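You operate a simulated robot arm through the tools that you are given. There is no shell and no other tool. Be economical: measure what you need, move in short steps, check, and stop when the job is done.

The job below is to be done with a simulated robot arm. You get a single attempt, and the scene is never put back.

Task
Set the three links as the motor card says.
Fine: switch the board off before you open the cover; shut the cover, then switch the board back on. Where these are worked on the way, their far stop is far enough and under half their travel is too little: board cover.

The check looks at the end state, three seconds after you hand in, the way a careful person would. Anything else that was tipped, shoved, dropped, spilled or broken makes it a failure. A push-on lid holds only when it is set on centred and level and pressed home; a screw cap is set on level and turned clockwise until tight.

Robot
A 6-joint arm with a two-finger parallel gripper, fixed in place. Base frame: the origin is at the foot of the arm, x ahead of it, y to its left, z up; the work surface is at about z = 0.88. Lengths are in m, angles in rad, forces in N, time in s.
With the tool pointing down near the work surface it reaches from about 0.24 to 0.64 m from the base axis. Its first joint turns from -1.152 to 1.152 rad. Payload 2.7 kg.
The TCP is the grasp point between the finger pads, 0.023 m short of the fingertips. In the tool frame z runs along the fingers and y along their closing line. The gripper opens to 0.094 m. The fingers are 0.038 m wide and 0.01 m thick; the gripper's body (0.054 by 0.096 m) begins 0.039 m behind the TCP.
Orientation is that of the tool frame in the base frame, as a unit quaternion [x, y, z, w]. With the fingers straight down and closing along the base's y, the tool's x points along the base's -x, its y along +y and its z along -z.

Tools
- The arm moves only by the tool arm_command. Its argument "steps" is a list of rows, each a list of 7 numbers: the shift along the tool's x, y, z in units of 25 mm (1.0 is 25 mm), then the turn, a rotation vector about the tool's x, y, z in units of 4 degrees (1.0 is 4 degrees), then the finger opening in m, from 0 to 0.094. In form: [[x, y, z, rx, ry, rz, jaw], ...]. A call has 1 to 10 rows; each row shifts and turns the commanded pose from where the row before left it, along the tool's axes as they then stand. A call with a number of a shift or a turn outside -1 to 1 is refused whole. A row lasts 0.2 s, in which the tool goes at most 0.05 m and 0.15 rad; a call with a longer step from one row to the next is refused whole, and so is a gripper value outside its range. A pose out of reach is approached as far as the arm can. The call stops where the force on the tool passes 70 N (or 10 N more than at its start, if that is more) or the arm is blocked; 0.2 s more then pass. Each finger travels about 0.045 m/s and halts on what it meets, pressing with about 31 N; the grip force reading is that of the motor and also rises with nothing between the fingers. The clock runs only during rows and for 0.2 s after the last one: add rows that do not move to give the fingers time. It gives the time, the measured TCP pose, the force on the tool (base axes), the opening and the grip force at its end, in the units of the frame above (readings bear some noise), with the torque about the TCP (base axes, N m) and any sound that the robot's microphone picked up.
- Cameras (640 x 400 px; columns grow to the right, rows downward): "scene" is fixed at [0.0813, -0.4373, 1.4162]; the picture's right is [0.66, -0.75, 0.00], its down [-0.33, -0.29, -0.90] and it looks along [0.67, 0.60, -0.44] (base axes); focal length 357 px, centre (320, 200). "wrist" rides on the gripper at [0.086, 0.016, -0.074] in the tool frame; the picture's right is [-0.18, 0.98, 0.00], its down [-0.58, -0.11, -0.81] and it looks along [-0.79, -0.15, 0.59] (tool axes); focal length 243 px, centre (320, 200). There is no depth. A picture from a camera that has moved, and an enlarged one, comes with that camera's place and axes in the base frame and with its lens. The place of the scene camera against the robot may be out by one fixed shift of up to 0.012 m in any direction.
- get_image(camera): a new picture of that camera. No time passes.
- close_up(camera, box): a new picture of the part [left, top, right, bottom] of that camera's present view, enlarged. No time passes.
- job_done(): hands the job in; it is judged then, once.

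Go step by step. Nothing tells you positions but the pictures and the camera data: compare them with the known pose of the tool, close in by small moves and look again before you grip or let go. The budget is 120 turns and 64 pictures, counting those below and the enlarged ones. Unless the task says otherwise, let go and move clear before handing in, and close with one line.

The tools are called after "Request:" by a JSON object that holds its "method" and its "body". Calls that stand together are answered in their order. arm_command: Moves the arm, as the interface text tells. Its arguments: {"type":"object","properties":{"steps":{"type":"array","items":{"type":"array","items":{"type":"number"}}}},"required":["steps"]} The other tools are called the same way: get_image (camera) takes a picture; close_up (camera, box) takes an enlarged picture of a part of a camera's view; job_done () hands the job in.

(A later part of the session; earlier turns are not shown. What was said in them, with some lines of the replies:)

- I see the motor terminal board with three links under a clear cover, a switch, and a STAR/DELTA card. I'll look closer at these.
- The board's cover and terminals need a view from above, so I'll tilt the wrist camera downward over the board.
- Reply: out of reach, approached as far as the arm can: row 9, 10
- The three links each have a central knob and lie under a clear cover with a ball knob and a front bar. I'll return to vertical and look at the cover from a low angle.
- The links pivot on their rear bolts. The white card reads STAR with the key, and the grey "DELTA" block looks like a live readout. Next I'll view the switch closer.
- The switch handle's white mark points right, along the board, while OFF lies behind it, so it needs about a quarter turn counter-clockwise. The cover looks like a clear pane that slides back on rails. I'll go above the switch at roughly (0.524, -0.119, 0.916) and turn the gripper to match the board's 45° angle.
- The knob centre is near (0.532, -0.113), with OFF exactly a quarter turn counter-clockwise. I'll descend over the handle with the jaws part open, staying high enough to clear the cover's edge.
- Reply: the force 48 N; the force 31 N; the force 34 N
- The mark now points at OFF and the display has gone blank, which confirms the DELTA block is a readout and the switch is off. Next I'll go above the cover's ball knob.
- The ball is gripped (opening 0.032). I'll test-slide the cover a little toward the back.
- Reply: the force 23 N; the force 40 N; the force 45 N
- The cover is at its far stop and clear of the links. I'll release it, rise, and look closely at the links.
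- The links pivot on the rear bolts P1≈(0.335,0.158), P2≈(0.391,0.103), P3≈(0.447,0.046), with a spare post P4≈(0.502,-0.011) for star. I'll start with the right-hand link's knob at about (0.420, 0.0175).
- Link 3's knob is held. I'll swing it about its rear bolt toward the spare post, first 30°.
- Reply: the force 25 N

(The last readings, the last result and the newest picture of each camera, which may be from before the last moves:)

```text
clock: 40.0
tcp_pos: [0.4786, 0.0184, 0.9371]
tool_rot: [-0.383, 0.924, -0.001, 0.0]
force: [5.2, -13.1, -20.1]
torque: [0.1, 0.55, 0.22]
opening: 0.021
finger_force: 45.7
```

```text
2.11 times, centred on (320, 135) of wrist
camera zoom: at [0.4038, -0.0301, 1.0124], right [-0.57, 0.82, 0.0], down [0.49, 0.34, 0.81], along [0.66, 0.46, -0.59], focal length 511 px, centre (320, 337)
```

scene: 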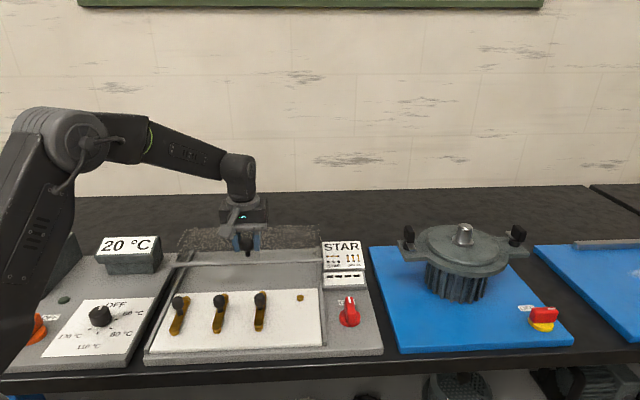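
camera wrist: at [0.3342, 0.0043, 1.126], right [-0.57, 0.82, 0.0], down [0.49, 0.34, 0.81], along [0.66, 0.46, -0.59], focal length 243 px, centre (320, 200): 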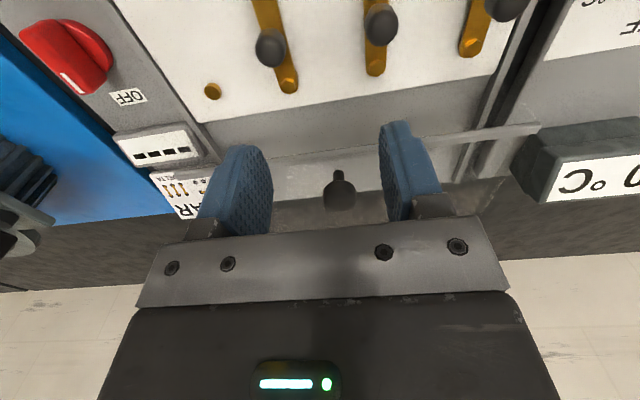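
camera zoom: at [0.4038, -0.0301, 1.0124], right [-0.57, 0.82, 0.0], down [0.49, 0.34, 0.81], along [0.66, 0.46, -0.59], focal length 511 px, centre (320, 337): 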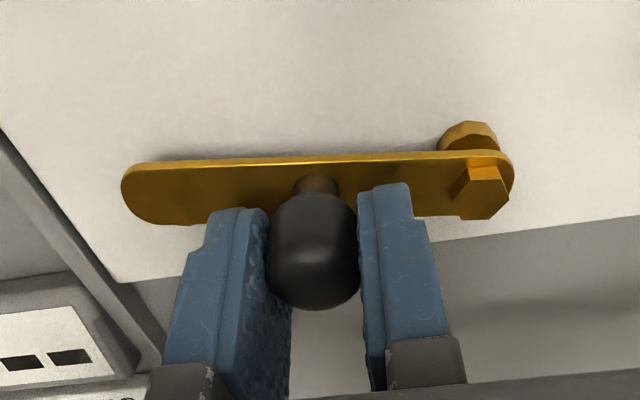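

Request:
{"method": "arm_command", "body": {"steps": [[-0.12, 0.02, 0, 0, 0, 0, 0.01], [0, 0, 0, 0, 0, 0, 0.01]]}}

```text
clock: 40.6
tcp_pos: [0.4803, 0.0211, 0.9373]
tool_rot: [-0.384, 0.923, 0.0, 0.001]
force: [14.3, -15.0, -26.9]
torque: [0.09, -0.12, 0.15]
opening: 0.0213
finger_force: 45.6
```

There's no hard stop, so I'll bring it back to exactly 90°, release and check.

Request:
{"method": "arm_command", "body": {"steps": [[0.12, -0.05, 0, 0, 0, 0, 0.01], [0, 0, 0, 0, 0, 0, 0.01], [0, 0, 0, 0, 0, 0, 0.03], [0, 0, 0, 0, 0, 0, 0.05], [0, 0, 0, 0, 0, 0, 0.05], [0, 0, -0.8, 0, 0, 0, 0.05], [0, 0, -0.8, 0, 0, 0, 0.05]]}}

Request:
{"method": "get_image", "body": {"camera": "wrist"}}

Request:
{"method": "close_up", "body": {"camera": "scene", "box": [130, 220, 390, 360]}}

```text
clock: 42.2
tcp_pos: [0.4774, 0.0184, 0.9764]
tool_rot: [-0.383, 0.924, 0.0, 0.0]
force: [0.7, 0.0, 0.6]
torque: [0.02, 0.01, 0.03]
opening: 0.0502
finger_force: 0.1
```

```text
23 pictures are left
camera wrist: at [0.4044, -0.0298, 1.0524], right [-0.57, 0.82, 0.0], down [0.49, 0.34, 0.81], along [0.66, 0.46, -0.59], focal length 243 px, centre (320, 200)
```

wrist: 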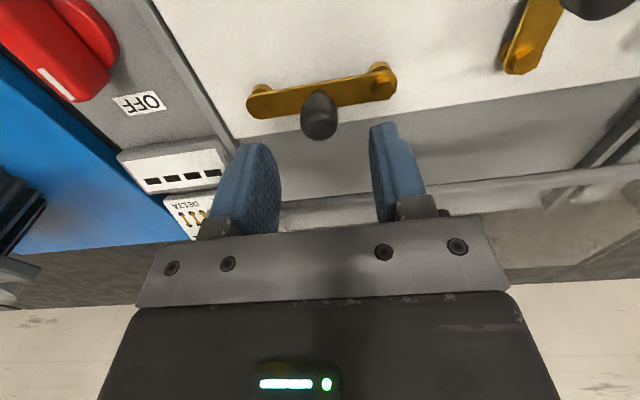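

```text
2.46 times, centred on (260, 290) of scene
camera zoom: at [0.0813, -0.4373, 1.4162], right [0.66, -0.75, 0.0], down [-0.33, -0.29, -0.9], along [0.67, 0.6, -0.44], focal length 878 px, centre (468, -22)
```

zoom: 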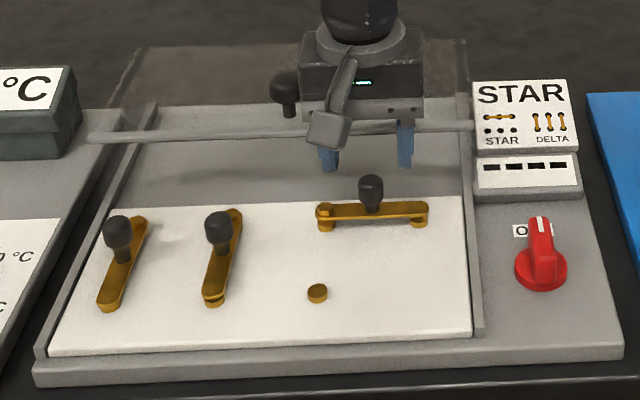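

Link 3 lies neatly on its two posts. Now link 2, whose knob I take to be at (0.365, 0.0755).

Request:
{"method": "arm_command", "body": {"steps": [[0.312, 0.96, -0.4, 0, 0, 0, 0.05], [0.312, 0.96, 0, 0, 0, 0, 0.05], [0.312, 0.96, 0, 0, 0, 0, 0.05], [0.312, 0.96, 0, 0, 0, 0, 0.05], [0.312, 0.96, 0, 0, 0, 0, 0.05], [0, 0, 0.4, 0, 0, 0, 0.05], [0, 0, 0.6, 0, 0, 0, 0.05]]}}

Request:
{"method": "close_up", "body": {"camera": "wrist", "box": [200, 40, 440, 230]}}

```text
clock: 43.8
tcp_pos: [0.3643, 0.0761, 0.9633]
tool_rot: [-0.384, 0.923, 0.0, 0.0]
force: [0.4, 0.4, 0.4]
torque: [0.02, 0.01, 0.0]
opening: 0.0499
finger_force: 0.0
```

```text
2.11 times, centred on (320, 135) of wrist
camera zoom: at [0.2912, 0.0272, 1.0382], right [-0.57, 0.82, 0.0], down [0.49, 0.34, 0.81], along [0.66, 0.46, -0.59], focal length 511 px, centre (320, 337)
```

zoom: 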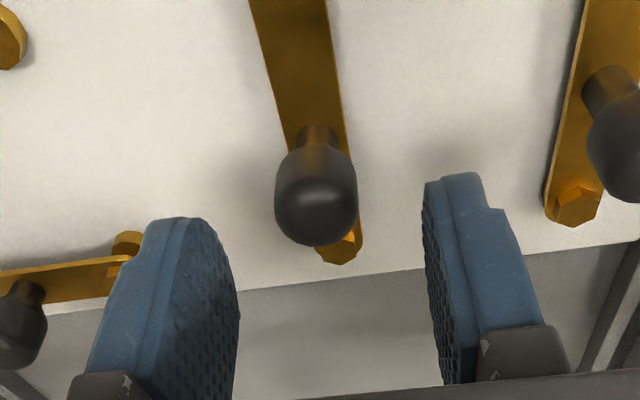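

Request:
{"method": "arm_command", "body": {"steps": [[-0.04, -0.05, 0.55, 0, 0, 0, 0.05], [0, 0, 0.5, 0, 0, 0, 0.05], [0, 0, 0, 0, 0, 0, 0.035], [0, 0, 0, 0, 0, 0, 0.02], [0, 0, 0, 0, 0, 0, 0.01], [0, 0, 0, 0, 0, 0, 0.01]]}}

Request:
{"method": "close_up", "body": {"camera": "wrist", "box": [200, 40, 440, 230]}}

```text
clock: 45.2
tcp_pos: [0.3663, 0.0755, 0.9359]
tool_rot: [-0.384, 0.923, -0.001, -0.001]
force: [-0.8, -0.8, -4.6]
torque: [-0.33, -0.44, -0.03]
opening: 0.0213
finger_force: 45.1
```

```text
2.11 times, centred on (320, 135) of wrist
camera zoom: at [0.2931, 0.0263, 1.012], right [-0.57, 0.82, 0.0], down [0.49, 0.34, 0.81], along [0.66, 0.46, -0.59], focal length 511 px, centre (320, 337)
```

zoom: 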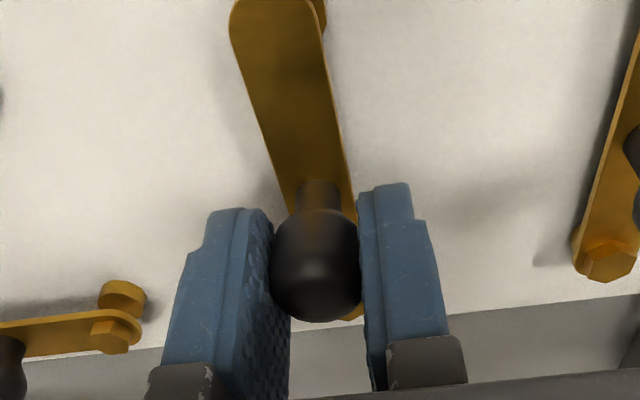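

Request:
{"method": "arm_command", "body": {"steps": [[-0.0237, -0.275, 0, 0, 0, 0, 0.01], [-0.07, -0.267, 0, 0, 0, 0, 0.01], [-0.117, -0.25, 0, 0, 0, 0, 0.01], [-0.158, -0.226, 0, 0, 0, 0, 0.01], [-0.195, -0.195, 0, 0, 0, 0, 0.01], [-0.226, -0.158, 0, 0, 0, 0, 0.01], [-0.25, -0.117, 0, 0, 0, 0, 0.01]]}}

Request:
{"method": "close_up", "body": {"camera": "wrist", "box": [200, 40, 440, 230]}}

```text
clock: 46.8
tcp_pos: [0.4124, 0.069, 0.9364]
tool_rot: [-0.383, 0.924, 0.0, -0.001]
force: [-16.9, 7.1, 0.0]
torque: [-0.19, -0.3, 0.4]
opening: 0.0213
finger_force: 45.0
```

```text
2.11 times, centred on (320, 135) of wrist
camera zoom: at [0.3383, 0.0194, 1.012], right [-0.57, 0.82, 0.0], down [0.49, 0.34, 0.81], along [0.66, 0.46, -0.59], focal length 511 px, centre (320, 337)
```

zoom: 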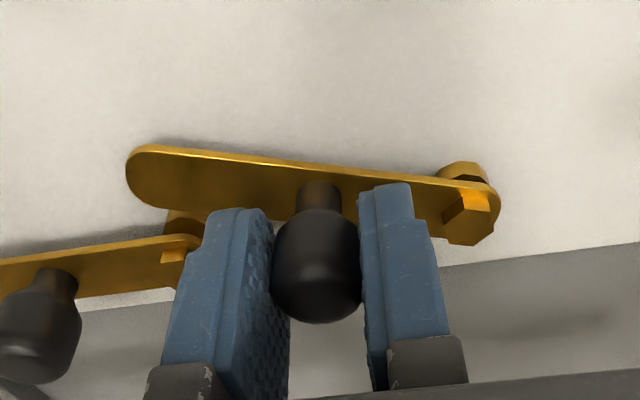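

Request:
{"method": "arm_command", "body": {"steps": [[-0.133, -0.04, 0, 0, 0, 0, 0.01], [-0.133, -0.035, 0, 0, 0, 0, 0.01]]}}

Request:
{"method": "arm_command", "body": {"steps": [[-0.135, -0.015, 0, 0, 0, 0, 0.01], [-0.137, -0.01, 0, 0, 0, 0, 0.01], [0, 0, 0, 0, 0, 0, 0.01]]}}

Request:
{"method": "close_up", "body": {"camera": "wrist", "box": [200, 40, 440, 230]}}

```text
clock: 47.4
tcp_pos: [0.4174, 0.0722, 0.9374]
tool_rot: [-0.384, 0.924, 0.0, 0.0]
force: [-14.4, 10.0, -1.7]
torque: [-0.31, -0.2, 0.21]
opening: 0.0206
finger_force: 45.7
```

```text
clock: 48.2
tcp_pos: [0.4213, 0.0742, 0.9372]
tool_rot: [-0.383, 0.924, -0.001, -0.004]
force: [-30.3, -7.8, 12.2]
torque: [0.48, -0.51, 0.23]
opening: 0.0206
finger_force: 44.9
```

```text
2.11 times, centred on (320, 135) of wrist
camera zoom: at [0.3475, 0.0257, 1.0125], right [-0.57, 0.82, 0.0], down [0.49, 0.34, 0.8], along [0.66, 0.45, -0.6], focal length 511 px, centre (320, 337)
```

zoom: 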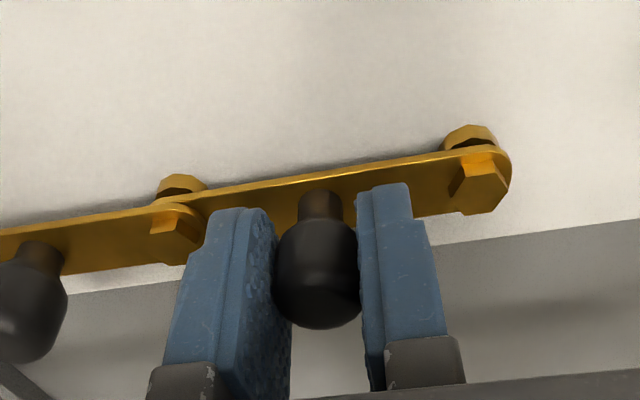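

Request:
{"method": "arm_command", "body": {"steps": [[-0.08, 0, 0, 0, 0, 0, 0.01], [0, 0, 0, 0, 0, 0, 0.01]]}}

```text
clock: 48.8
tcp_pos: [0.4208, 0.0742, 0.935]
tool_rot: [-0.384, 0.923, -0.001, -0.006]
force: [-31.3, -23.4, 19.3]
torque: [-0.18, -0.19, 0.15]
opening: 0.0204
finger_force: 44.9
```

It is now held against a stop. I'll ease off, release and inspect.

Request:
{"method": "arm_command", "body": {"steps": [[0.1, -0.03, 0, 0, 0, 0, 0.01], [0, 0, 0, 0, 0, 0, 0.03], [0, 0, 0, 0, 0, 0, 0.05], [0, 0, 0, 0, 0, 0, 0.05], [0, 0, -0.8, 0, 0, 0, 0.05], [0, 0, -0.8, 0, 0, 0, 0.05], [0, 0, -0.8, 0, 0, 0, 0.05]]}}

Request:
{"method": "close_up", "body": {"camera": "wrist", "box": [160, 20, 480, 220]}}

Request:
{"method": "close_up", "body": {"camera": "scene", "box": [170, 250, 350, 350]}}

```text
clock: 50.4
tcp_pos: [0.424, 0.0744, 0.9955]
tool_rot: [-0.384, 0.923, 0.0, 0.0]
force: [0.3, 0.6, -0.7]
torque: [0.01, -0.02, -0.03]
opening: 0.0501
finger_force: 0.1
```

```text
2.00 times, centred on (320, 120) of wrist
camera zoom: at [0.3508, 0.0253, 1.0702], right [-0.57, 0.82, 0.0], down [0.49, 0.34, 0.81], along [0.66, 0.46, -0.59], focal length 485 px, centre (320, 360)
```

zoom: 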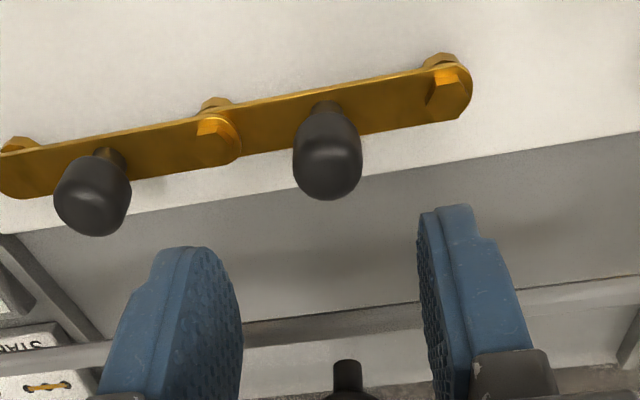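

```text
3.56 times, centred on (260, 300) of scene
camera zoom: at [0.0813, -0.4373, 1.4162], right [0.66, -0.75, 0.0], down [-0.33, -0.29, -0.9], along [0.67, 0.6, -0.44], focal length 1269 px, centre (533, -156)
```

zoom: 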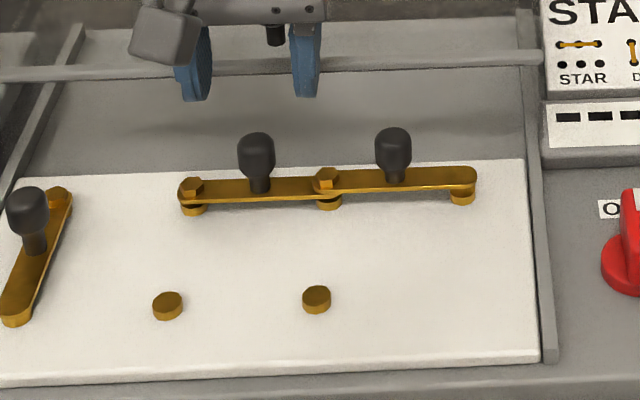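

Links 3 and 2 lie in line on their posts. Now link 1 at about (0.310, 0.133); the left rail is near, so I'll use a narrower opening and stay slightly higher.

Request:
{"method": "arm_command", "body": {"steps": [[0.314, 0.976, 0, 0, 0, 0, 0.036], [0.314, 0.976, 0, 0, 0, 0, 0.036], [0.314, 0.976, 0, 0, 0, 0, 0.036], [0.314, 0.976, 0, 0, 0, 0, 0.036], [0.314, 0.976, 0, 0, 0, 0, 0.036], [0, 0, 0.6, 0, 0, 0, 0.036], [0, 0, 0.7, 0, 0, 0, 0.036]]}}

Request:
{"method": "close_up", "body": {"camera": "wrist", "box": [200, 40, 440, 230]}}

```text
clock: 52.0
tcp_pos: [0.3117, 0.1321, 0.9638]
tool_rot: [-0.384, 0.923, -0.001, 0.0]
force: [0.6, 0.4, -0.2]
torque: [-0.03, -0.01, -0.02]
opening: 0.0359
finger_force: 0.1
```

```text
2.11 times, centred on (320, 135) of wrist
camera zoom: at [0.2367, 0.0838, 1.0399], right [-0.57, 0.82, 0.0], down [0.49, 0.34, 0.81], along [0.66, 0.46, -0.59], focal length 511 px, centre (320, 337)
```

zoom: 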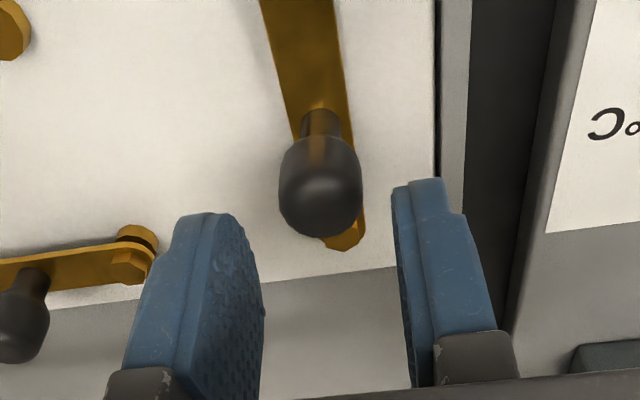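

Request:
{"method": "arm_command", "body": {"steps": [[0.05, -0.01, 0.5, 0, 0, 0, 0.036], [0, 0, 0.47, 0, 0, 0, 0.036], [0, 0, 0, 0, 0, 0, 0.02], [0, 0, 0, 0, 0, 0, 0.01], [0, 0, 0, 0, 0, 0, 0.01]]}}

Request:
{"method": "close_up", "body": {"camera": "wrist", "box": [200, 40, 440, 230]}}

```text
clock: 53.2
tcp_pos: [0.3086, 0.1321, 0.9396]
tool_rot: [-0.384, 0.924, -0.001, 0.001]
force: [4.8, -3.3, -3.8]
torque: [0.4, 0.18, -0.03]
opening: 0.0213
finger_force: 44.5
```

```text
2.11 times, centred on (320, 135) of wrist
camera zoom: at [0.2353, 0.0836, 1.0148], right [-0.57, 0.82, 0.0], down [0.49, 0.34, 0.81], along [0.66, 0.46, -0.59], focal length 511 px, centre (320, 337)
```

zoom: 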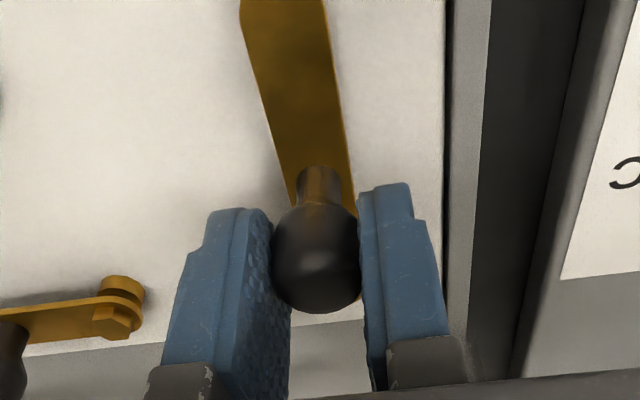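

Request:
{"method": "arm_command", "body": {"steps": [[-0.0237, -0.275, 0, 0, 0, 0, 0.01], [-0.07, -0.267, 0, 0, 0, 0, 0.01], [-0.117, -0.25, 0, 0, 0, 0, 0.01], [-0.158, -0.226, 0, 0, 0, 0, 0.01], [-0.195, -0.195, 0, 0, 0, 0, 0.01], [-0.226, -0.158, 0, 0, 0, 0, 0.01], [-0.25, -0.117, 0, 0, 0, 0, 0.01]]}}

Request:
{"method": "arm_command", "body": {"steps": [[-0.133, -0.04, 0, 0, 0, 0, 0.01], [-0.133, -0.035, 0, 0, 0, 0, 0.01], [-0.135, -0.015, 0, 0, 0, 0, 0.01]]}}

Request:
{"method": "arm_command", "body": {"steps": [[-0.137, -0.01, 0, 0, 0, 0, 0.01], [-0.06, 0, 0, 0, 0, 0, 0.01], [0, 0, 0, 0, 0, 0, 0.01]]}}

```text
clock: 54.8
tcp_pos: [0.3515, 0.1244, 0.9399]
tool_rot: [-0.384, 0.923, -0.001, 0.0]
force: [-17.2, 3.6, 12.0]
torque: [-0.47, -0.02, 0.53]
opening: 0.021
finger_force: 45.5
```

```text
clock: 55.6
tcp_pos: [0.3621, 0.1294, 0.939]
tool_rot: [-0.384, 0.923, -0.001, 0.0]
force: [-9.9, -0.1, 12.9]
torque: [0.1, 0.6, 0.3]
opening: 0.0208
finger_force: 45.7
```

```text
clock: 56.4
tcp_pos: [0.3655, 0.1335, 0.9388]
tool_rot: [-0.383, 0.924, 0.0, 0.0]
force: [-4.4, -1.5, 10.7]
torque: [-0.05, 0.74, 0.1]
opening: 0.0209
finger_force: 45.3
```

Request:
{"method": "close_up", "body": {"camera": "wrist", "box": [160, 20, 480, 220]}}

```text
2.00 times, centred on (320, 120) of wrist
camera zoom: at [0.2922, 0.0841, 1.0143], right [-0.57, 0.82, 0.0], down [0.49, 0.34, 0.81], along [0.66, 0.46, -0.59], focal length 485 px, centre (320, 360)
```

zoom: 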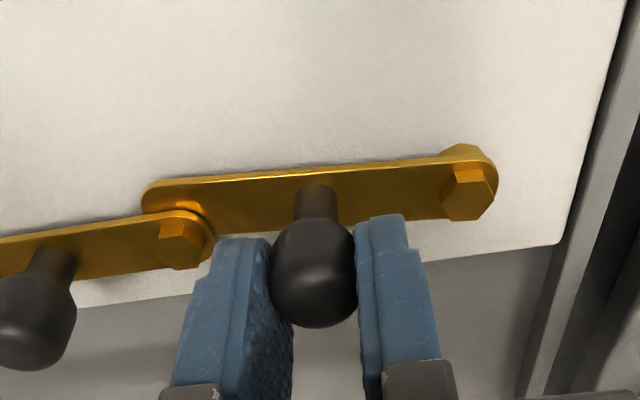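

Request:
{"method": "arm_command", "body": {"steps": [[-0.1, 0.01, 0, 0, 0, 0, 0.01], [-0.06, 0.01, 0, 0, 0, 0, 0.01], [0, 0, 0, 0, 0, 0, 0.01]]}}

Request:
{"method": "close_up", "body": {"camera": "wrist", "box": [160, 20, 480, 220]}}

```text
clock: 57.2
tcp_pos: [0.3683, 0.1352, 0.94]
tool_rot: [-0.384, 0.923, -0.001, 0.001]
force: [10.9, -17.4, -1.3]
torque: [0.2, -0.42, 0.32]
opening: 0.0209
finger_force: 45.0
```

```text
2.00 times, centred on (320, 120) of wrist
camera zoom: at [0.295, 0.0869, 1.0143], right [-0.57, 0.82, 0.0], down [0.49, 0.34, 0.81], along [0.67, 0.46, -0.59], focal length 485 px, centre (320, 360)
```

zoom: 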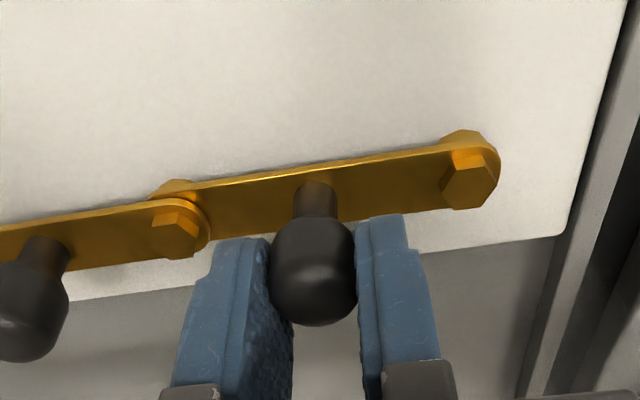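

The three links now line up. I'll release, rise and check from the scene camera.

Request:
{"method": "arm_command", "body": {"steps": [[0, -0.04, 0, 0, 0, 0, 0.01], [0, 0, 0, 0, 0, 0, 0.03], [0, 0, 0, 0, 0, 0, 0.045], [0, 0, 0, 0, 0, 0, 0.045], [0, 0, -0.9, 0, 0, 0, 0.045], [0, 0, -0.9, 0, 0, 0, 0.045], [0, 0, -0.9, 0, 0, 0, 0.06], [0, 0, -0.9, 0, 0, 0, 0.06]]}}

Request:
{"method": "close_up", "body": {"camera": "scene", "box": [130, 240, 350, 360]}}

```text
clock: 59.0
tcp_pos: [0.3664, 0.1345, 1.0291]
tool_rot: [-0.384, 0.923, 0.0, -0.001]
force: [0.4, 0.6, 0.3]
torque: [-0.02, -0.04, -0.01]
opening: 0.0601
finger_force: 0.1
```

```text
2.91 times, centred on (240, 300) of scene
camera zoom: at [0.0813, -0.4373, 1.4162], right [0.66, -0.75, 0.0], down [-0.33, -0.29, -0.9], along [0.67, 0.6, -0.44], focal length 1038 px, centre (553, -91)
```

zoom: 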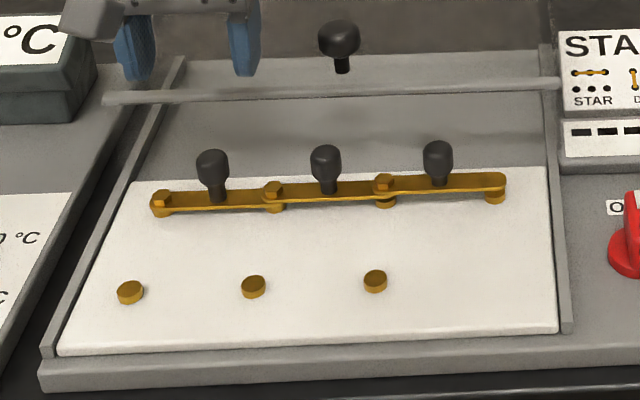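

All links now bridge the rear row (star). Next I'll return to the ball knob at (0.486, 0.132) to close the cover.

Request:
{"method": "arm_command", "body": {"steps": [[0, 0, -0.8, 0, 0, 0, 0.06], [-0.83, -0.865, 0, 0, 0, 0, 0.06], [-0.83, -0.865, 0, 0, 0, 0, 0.06], [-0.83, -0.865, 0, 0, 0, 0, 0.06], [-0.83, -0.865, 0, 0, 0, 0, 0.06], [0, 0, 0.8, 0, 0, 0, 0.06], [0, 0, 0.8, 0, 0, 0, 0.06]]}}

Request:
{"method": "close_up", "body": {"camera": "wrist", "box": [200, 60, 440, 230]}}

```text
clock: 60.6
tcp_pos: [0.4893, 0.1321, 1.0096]
tool_rot: [-0.383, 0.924, -0.001, 0.0]
force: [0.2, 0.2, -0.5]
torque: [-0.02, 0.01, 0.02]
opening: 0.0601
finger_force: 0.1
```

```text
2.35 times, centred on (320, 145) of wrist
camera zoom: at [0.4159, 0.0842, 1.0845], right [-0.57, 0.82, 0.0], down [0.49, 0.34, 0.81], along [0.66, 0.46, -0.59], focal length 571 px, centre (320, 329)
```

zoom: 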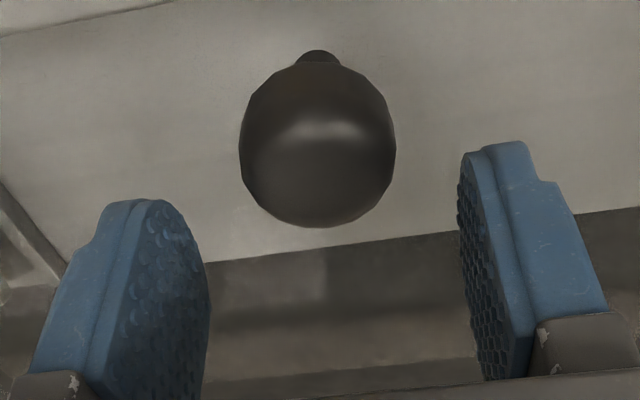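

Request:
{"method": "arm_command", "body": {"steps": [[0.56, 0, 0, 0, 0, 0, 0.06], [0, 0, 0.4, 0, 0, 0, 0.06], [0, 0, 0.35, 0, 0, 0, 0.06], [0, 0, 0, 0, 0, 0, 0.045], [0, 0, 0, 0, 0, 0, 0.03], [0, 0, 0, 0, 0, 0, 0.025], [0, 0, 0, 0, 0, 0, 0.025]]}}

Request:
{"method": "close_up", "body": {"camera": "wrist", "box": [200, 60, 440, 230]}}

```text
clock: 62.2
tcp_pos: [0.4784, 0.1244, 0.991]
tool_rot: [-0.384, 0.923, 0.001, -0.002]
force: [-16.8, 14.5, 1.2]
torque: [-0.15, -0.04, 0.03]
opening: 0.0318
finger_force: 45.4
```

```text
2.35 times, centred on (320, 145) of wrist
camera zoom: at [0.4045, 0.0753, 1.066], right [-0.57, 0.82, 0.0], down [0.49, 0.34, 0.8], along [0.66, 0.46, -0.59], focal length 571 px, centre (320, 329)
```

zoom: 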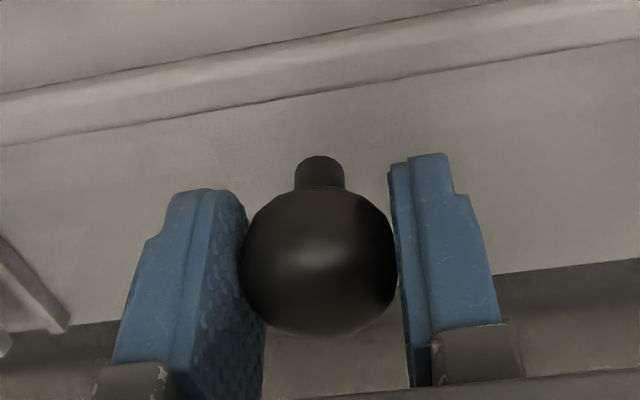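

Request:
{"method": "arm_command", "body": {"steps": [[0.3, 0.09, 0, 0, 0, 0, 0.025], [0.6, 0, 0, 0, 0, 0, 0.025], [0.6, 0, 0, 0, 0, 0, 0.025], [0.6, 0, 0, 0, 0, 0, 0.025], [0.6, 0, 0, 0, 0, 0, 0.025]]}}

Request:
{"method": "arm_command", "body": {"steps": [[0.6, 0, 0, 0, 0, 0, 0.025], [0.6, 0, 0, 0, 0, 0, 0.025], [0.6, 0, 0, 0, 0, 0, 0.025], [0.6, 0, 0, 0, 0, 0, 0.025], [0.5, 0, 0, 0, 0, 0, 0.025]]}}

```text
clock: 63.4
tcp_pos: [0.4299, 0.0761, 0.9903]
tool_rot: [-0.383, 0.924, -0.001, -0.001]
force: [0.6, -0.2, -12.9]
torque: [-0.24, 0.56, -0.05]
opening: 0.0317
finger_force: 44.9
```

```text
clock: 64.6
tcp_pos: [0.3792, 0.0257, 0.9908]
tool_rot: [-0.383, 0.924, -0.001, 0.0]
force: [9.5, -9.2, -18.3]
torque: [0.02, 0.39, 0.01]
opening: 0.0312
finger_force: 45.3
```

Request:
{"method": "arm_command", "body": {"steps": [[0.4, -0.03, -0.03, 0, 0, 0, 0.025], [0.3, 0, 0, 0, 0, 0, 0.025], [0.3, 0, 0, 0, 0, 0, 0.025], [0.25, 0, 0, 0, 0, 0, 0.025], [0, 0, 0, 0, 0, 0, 0.025]]}}

Request:
{"method": "get_image", "body": {"camera": "scene"}}

```text
clock: 65.8
tcp_pos: [0.3605, 0.0068, 0.9926]
tool_rot: [-0.384, 0.923, 0.001, 0.004]
force: [20.2, 32.1, -26.3]
torque: [0.47, 0.15, -0.03]
opening: 0.0317
finger_force: 45.3
```

```text
8 pictures are left
```

scene: 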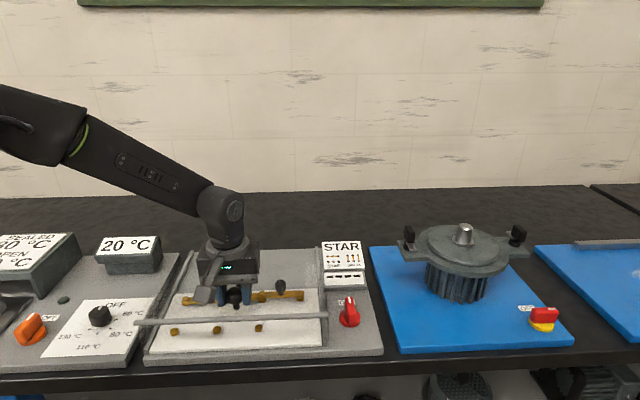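

The cover is back at its front stop. I'll release the ball straight, rise, and go back above the switch.

Request:
{"method": "arm_command", "body": {"steps": [[0, 0, 0, 0, 0, 0, 0.04], [0, 0, 0, 0, 0, 0, 0.06], [0, 0, 0, 0, 0, 0, 0.06], [0, 0, -0.8, 0, 0, 0, 0.06], [0, 0, -0.8, 0, 0, 0, 0.06], [0, 0, -0.8, 0, 0, 0, 0.06]]}}

Request:
{"method": "arm_command", "body": {"steps": [[-0.12, -0.96, 0, 0, 0, 0, 0.05], [-0.12, -0.96, 0, 0, 0, 0, 0.05], [-0.12, -0.96, 0, 0, 0, 0, 0.05], [-0.12, -0.96, 0, 0, 0, 0, 0.05], [-0.12, -0.96, 0, 0, 0, 0, 0.05], [-0.12, -0.96, 0, 0, 0, 0, 0.04], [-0.12, -0.96, 0, 0, 0, 0, 0.036], [-0.12, -0.96, 0, 0, 0, 0, 0.036], [-0.12, -0.96, 0, 0, 0, 0, 0.036]]}}

Request:
{"method": "get_image", "body": {"camera": "scene"}}

```text
clock: 67.2
tcp_pos: [0.3575, 0.0031, 1.0524]
tool_rot: [-0.384, 0.924, 0.001, 0.0]
force: [-0.5, 0.5, -0.3]
torque: [-0.03, -0.04, 0.02]
opening: 0.0601
finger_force: 0.0
```

```text
clock: 69.2
tcp_pos: [0.5292, -0.1291, 1.0503]
tool_rot: [-0.384, 0.923, -0.001, -0.001]
force: [0.6, 0.2, -0.5]
torque: [-0.03, 0.0, 0.01]
opening: 0.036
finger_force: 0.0
```

```text
7 pictures are left
```

scene: 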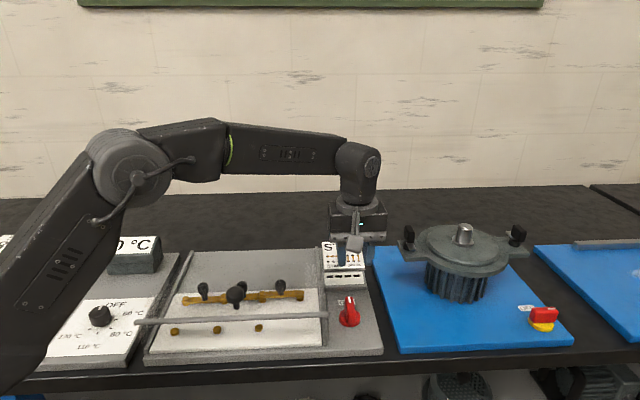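

The cover bar is at its original closed position. I'll descend onto the switch handle at the same pose where I released it.

Request:
{"method": "arm_command", "body": {"steps": [[-0.22, -0.02, 0.7, 0, 0, 0, 0.036], [0, 0, 0.9, 0, 0, -0.25, 0.036], [0, 0, 0.9, 0, 0, -0.25, 0.036], [0, 0, 0.9, 0, 0, 0, 0.036]]}}

Request:
{"method": "close_up", "body": {"camera": "wrist", "box": [200, 40, 440, 230]}}

```text
clock: 70.2
tcp_pos: [0.5335, -0.1247, 0.9653]
tool_rot: [-0.4, 0.917, 0.0, 0.001]
force: [-0.1, 0.9, -0.4]
torque: [0.0, -0.02, 0.02]
opening: 0.0361
finger_force: 0.1
```

```text
2.11 times, centred on (320, 135) of wrist
camera zoom: at [0.4615, -0.1778, 1.0416], right [-0.6, 0.8, 0.0], down [0.48, 0.35, 0.81], along [0.65, 0.48, -0.59], focal length 511 px, centre (320, 337)
```

zoom: 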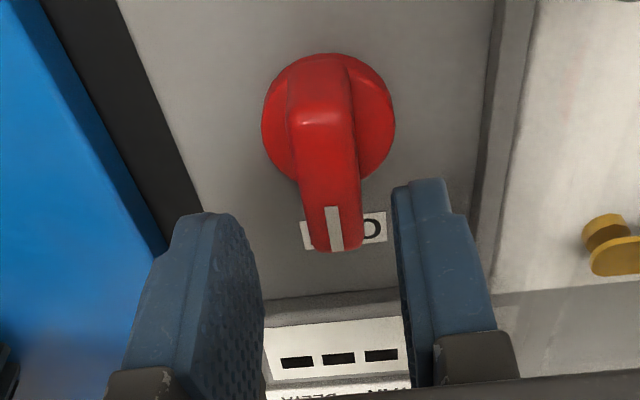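

Request:
{"method": "arm_command", "body": {"steps": [[0, 0, 0.6, 0, 0, 0, 0.036], [0, 0, 0.6, 0, 0, 0, 0.036], [0, 0, 0.5, 0, 0, 0, 0.036], [0, 0, 0, 0, 0, 0, 0.025], [0, 0, 0, 0, 0, 0, 0.012], [0, 0, 0, 0, 0, 0, 0.012]]}}

Request:
{"method": "arm_command", "body": {"steps": [[0, 0.02, 0, 0, 0, 1, 0.012], [0, 0.02, 0, 0, 0, 1, 0.012], [0, 0.02, 0, 0, 0, 1, 0.012], [0, 0.02, 0, 0, 0, 1, 0.012]]}}

```text
clock: 71.6
tcp_pos: [0.532, -0.1253, 0.9246]
tool_rot: [-0.398, 0.917, 0.001, -0.001]
force: [-14.2, 9.4, 3.7]
torque: [-0.36, 0.25, -1.35]
opening: 0.0181
finger_force: 44.9
```

```text
clock: 72.6
tcp_pos: [0.5297, -0.1233, 0.9241]
tool_rot: [-0.267, 0.964, 0.0, -0.001]
force: [-21.6, 8.8, 5.6]
torque: [0.54, -0.79, 0.18]
opening: 0.018
finger_force: 45.1
```

Request:
{"method": "arm_command", "body": {"steps": [[0.05, 0.05, 0, 0, 0, 1, 0.012], [0, 0.02, 0, 0, 0, 1, 0.012], [0, 0.02, 0, 0, 0, 1, 0.012], [0, 0.02, 0, 0, 0, 1, 0.012], [0, 0.02, 0, 0, 0, 1, 0.012], [0, 0.02, 0, 0, 0, 1, 0.012]]}}

Request:
{"method": "arm_command", "body": {"steps": [[0, 0.02, 0, 0, 0, 1, 0.012], [0, 0.02, 0, 0, 0, 1, 0.012], [0, 0.02, 0, 0, 0, 1, 0.012], [0, 0.02, 0, 0, 0, 1, 0.012]]}}

```text
clock: 74.0
tcp_pos: [0.5296, -0.1203, 0.9249]
tool_rot: [-0.062, 0.998, 0.0, 0.001]
force: [-12.4, 16.9, 10.6]
torque: [0.13, 0.39, 0.14]
opening: 0.0179
finger_force: 44.7
```

```text
clock: 75.0
tcp_pos: [0.5304, -0.1195, 0.9245]
tool_rot: [0.077, 0.997, -0.001, 0.0]
force: [-13.3, 23.1, 20.3]
torque: [0.63, 0.98, 0.14]
opening: 0.018
finger_force: 45.0
```

Request:
{"method": "arm_command", "body": {"steps": [[0.05, 0.1, -0.05, 0, 0, 1, 0.012], [0, 0.02, 0, 0, 0, 1, 0.012], [0, 0.02, 0, 0, 0, 1, 0.012], [0, 0.02, 0, 0, 0, 1, 0.012], [0, 0.02, 0, 0, 0, 1, 0.012]]}}

Request:
{"method": "arm_command", "body": {"steps": [[0, 0.02, 0, 0, 0, 1, 0.012], [0, 0.02, 0, 0, 0, 1, 0.012], [0, 0.02, 0, 0, 0, 1, 0.012], [0, 0.02, 0, 0, 0, 1, 0.012], [0, 0, 0, 0, 0, 0.5, 0.012]]}}

```text
clock: 76.2
tcp_pos: [0.531, -0.117, 0.9249]
tool_rot: [0.25, 0.968, 0.0, 0.0]
force: [11.0, -3.1, -3.0]
torque: [-0.22, 0.08, -0.05]
opening: 0.0179
finger_force: 44.8
```

```text
clock: 77.4
tcp_pos: [0.5323, -0.1145, 0.9252]
tool_rot: [0.397, 0.918, -0.001, 0.002]
force: [22.9, -15.8, -7.0]
torque: [0.54, 0.74, 1.79]
opening: 0.0179
finger_force: 45.8
```

The torque shows the ON stop. I'll release, rise and check the readout.

Request:
{"method": "arm_command", "body": {"steps": [[0, 0, 0, 0, 0, -0.4, 0.03], [0, 0, 0, 0, 0, 0, 0.045], [0, 0, -0.5, 0, 0, 0, 0.045], [0, 0, -1, 0, 0, 0, 0.045], [0, 0, -1, 0, 0, 0, 0.045], [0, 0, -1, 0, 0, 0, 0.045], [0, 0, -1, 0, 0, 0, 0.045], [0, 0, -1, 0, 0, 0, 0.045]]}}

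Request:
{"method": "close_up", "body": {"camera": "scene", "box": [130, 230, 390, 370]}}

```text
clock: 79.2
tcp_pos: [0.5305, -0.1127, 1.0647]
tool_rot: [0.385, 0.923, -0.001, 0.0]
force: [-0.4, 0.2, -0.8]
torque: [0.0, 0.0, -0.01]
opening: 0.0449
finger_force: 0.0
```

```text
2.46 times, centred on (260, 300) of scene
camera zoom: at [0.0813, -0.4373, 1.4162], right [0.66, -0.75, 0.0], down [-0.33, -0.29, -0.9], along [0.67, 0.6, -0.44], focal length 878 px, centre (468, -46)
```

zoom: 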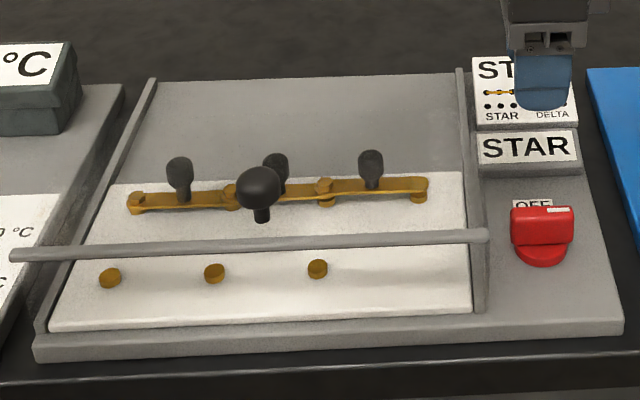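

The readout now shows STAR, the cover is shut and the switch is on, with the arm clear above. I'm handing in.

Request:
{"method": "job_done", "body": {}}

```text
The job is handed in.
```

The three links are set to star as the motor card says. I switched the board off before opening the cover, then shut the cover and switched it back on; the board's readout shows STAR.
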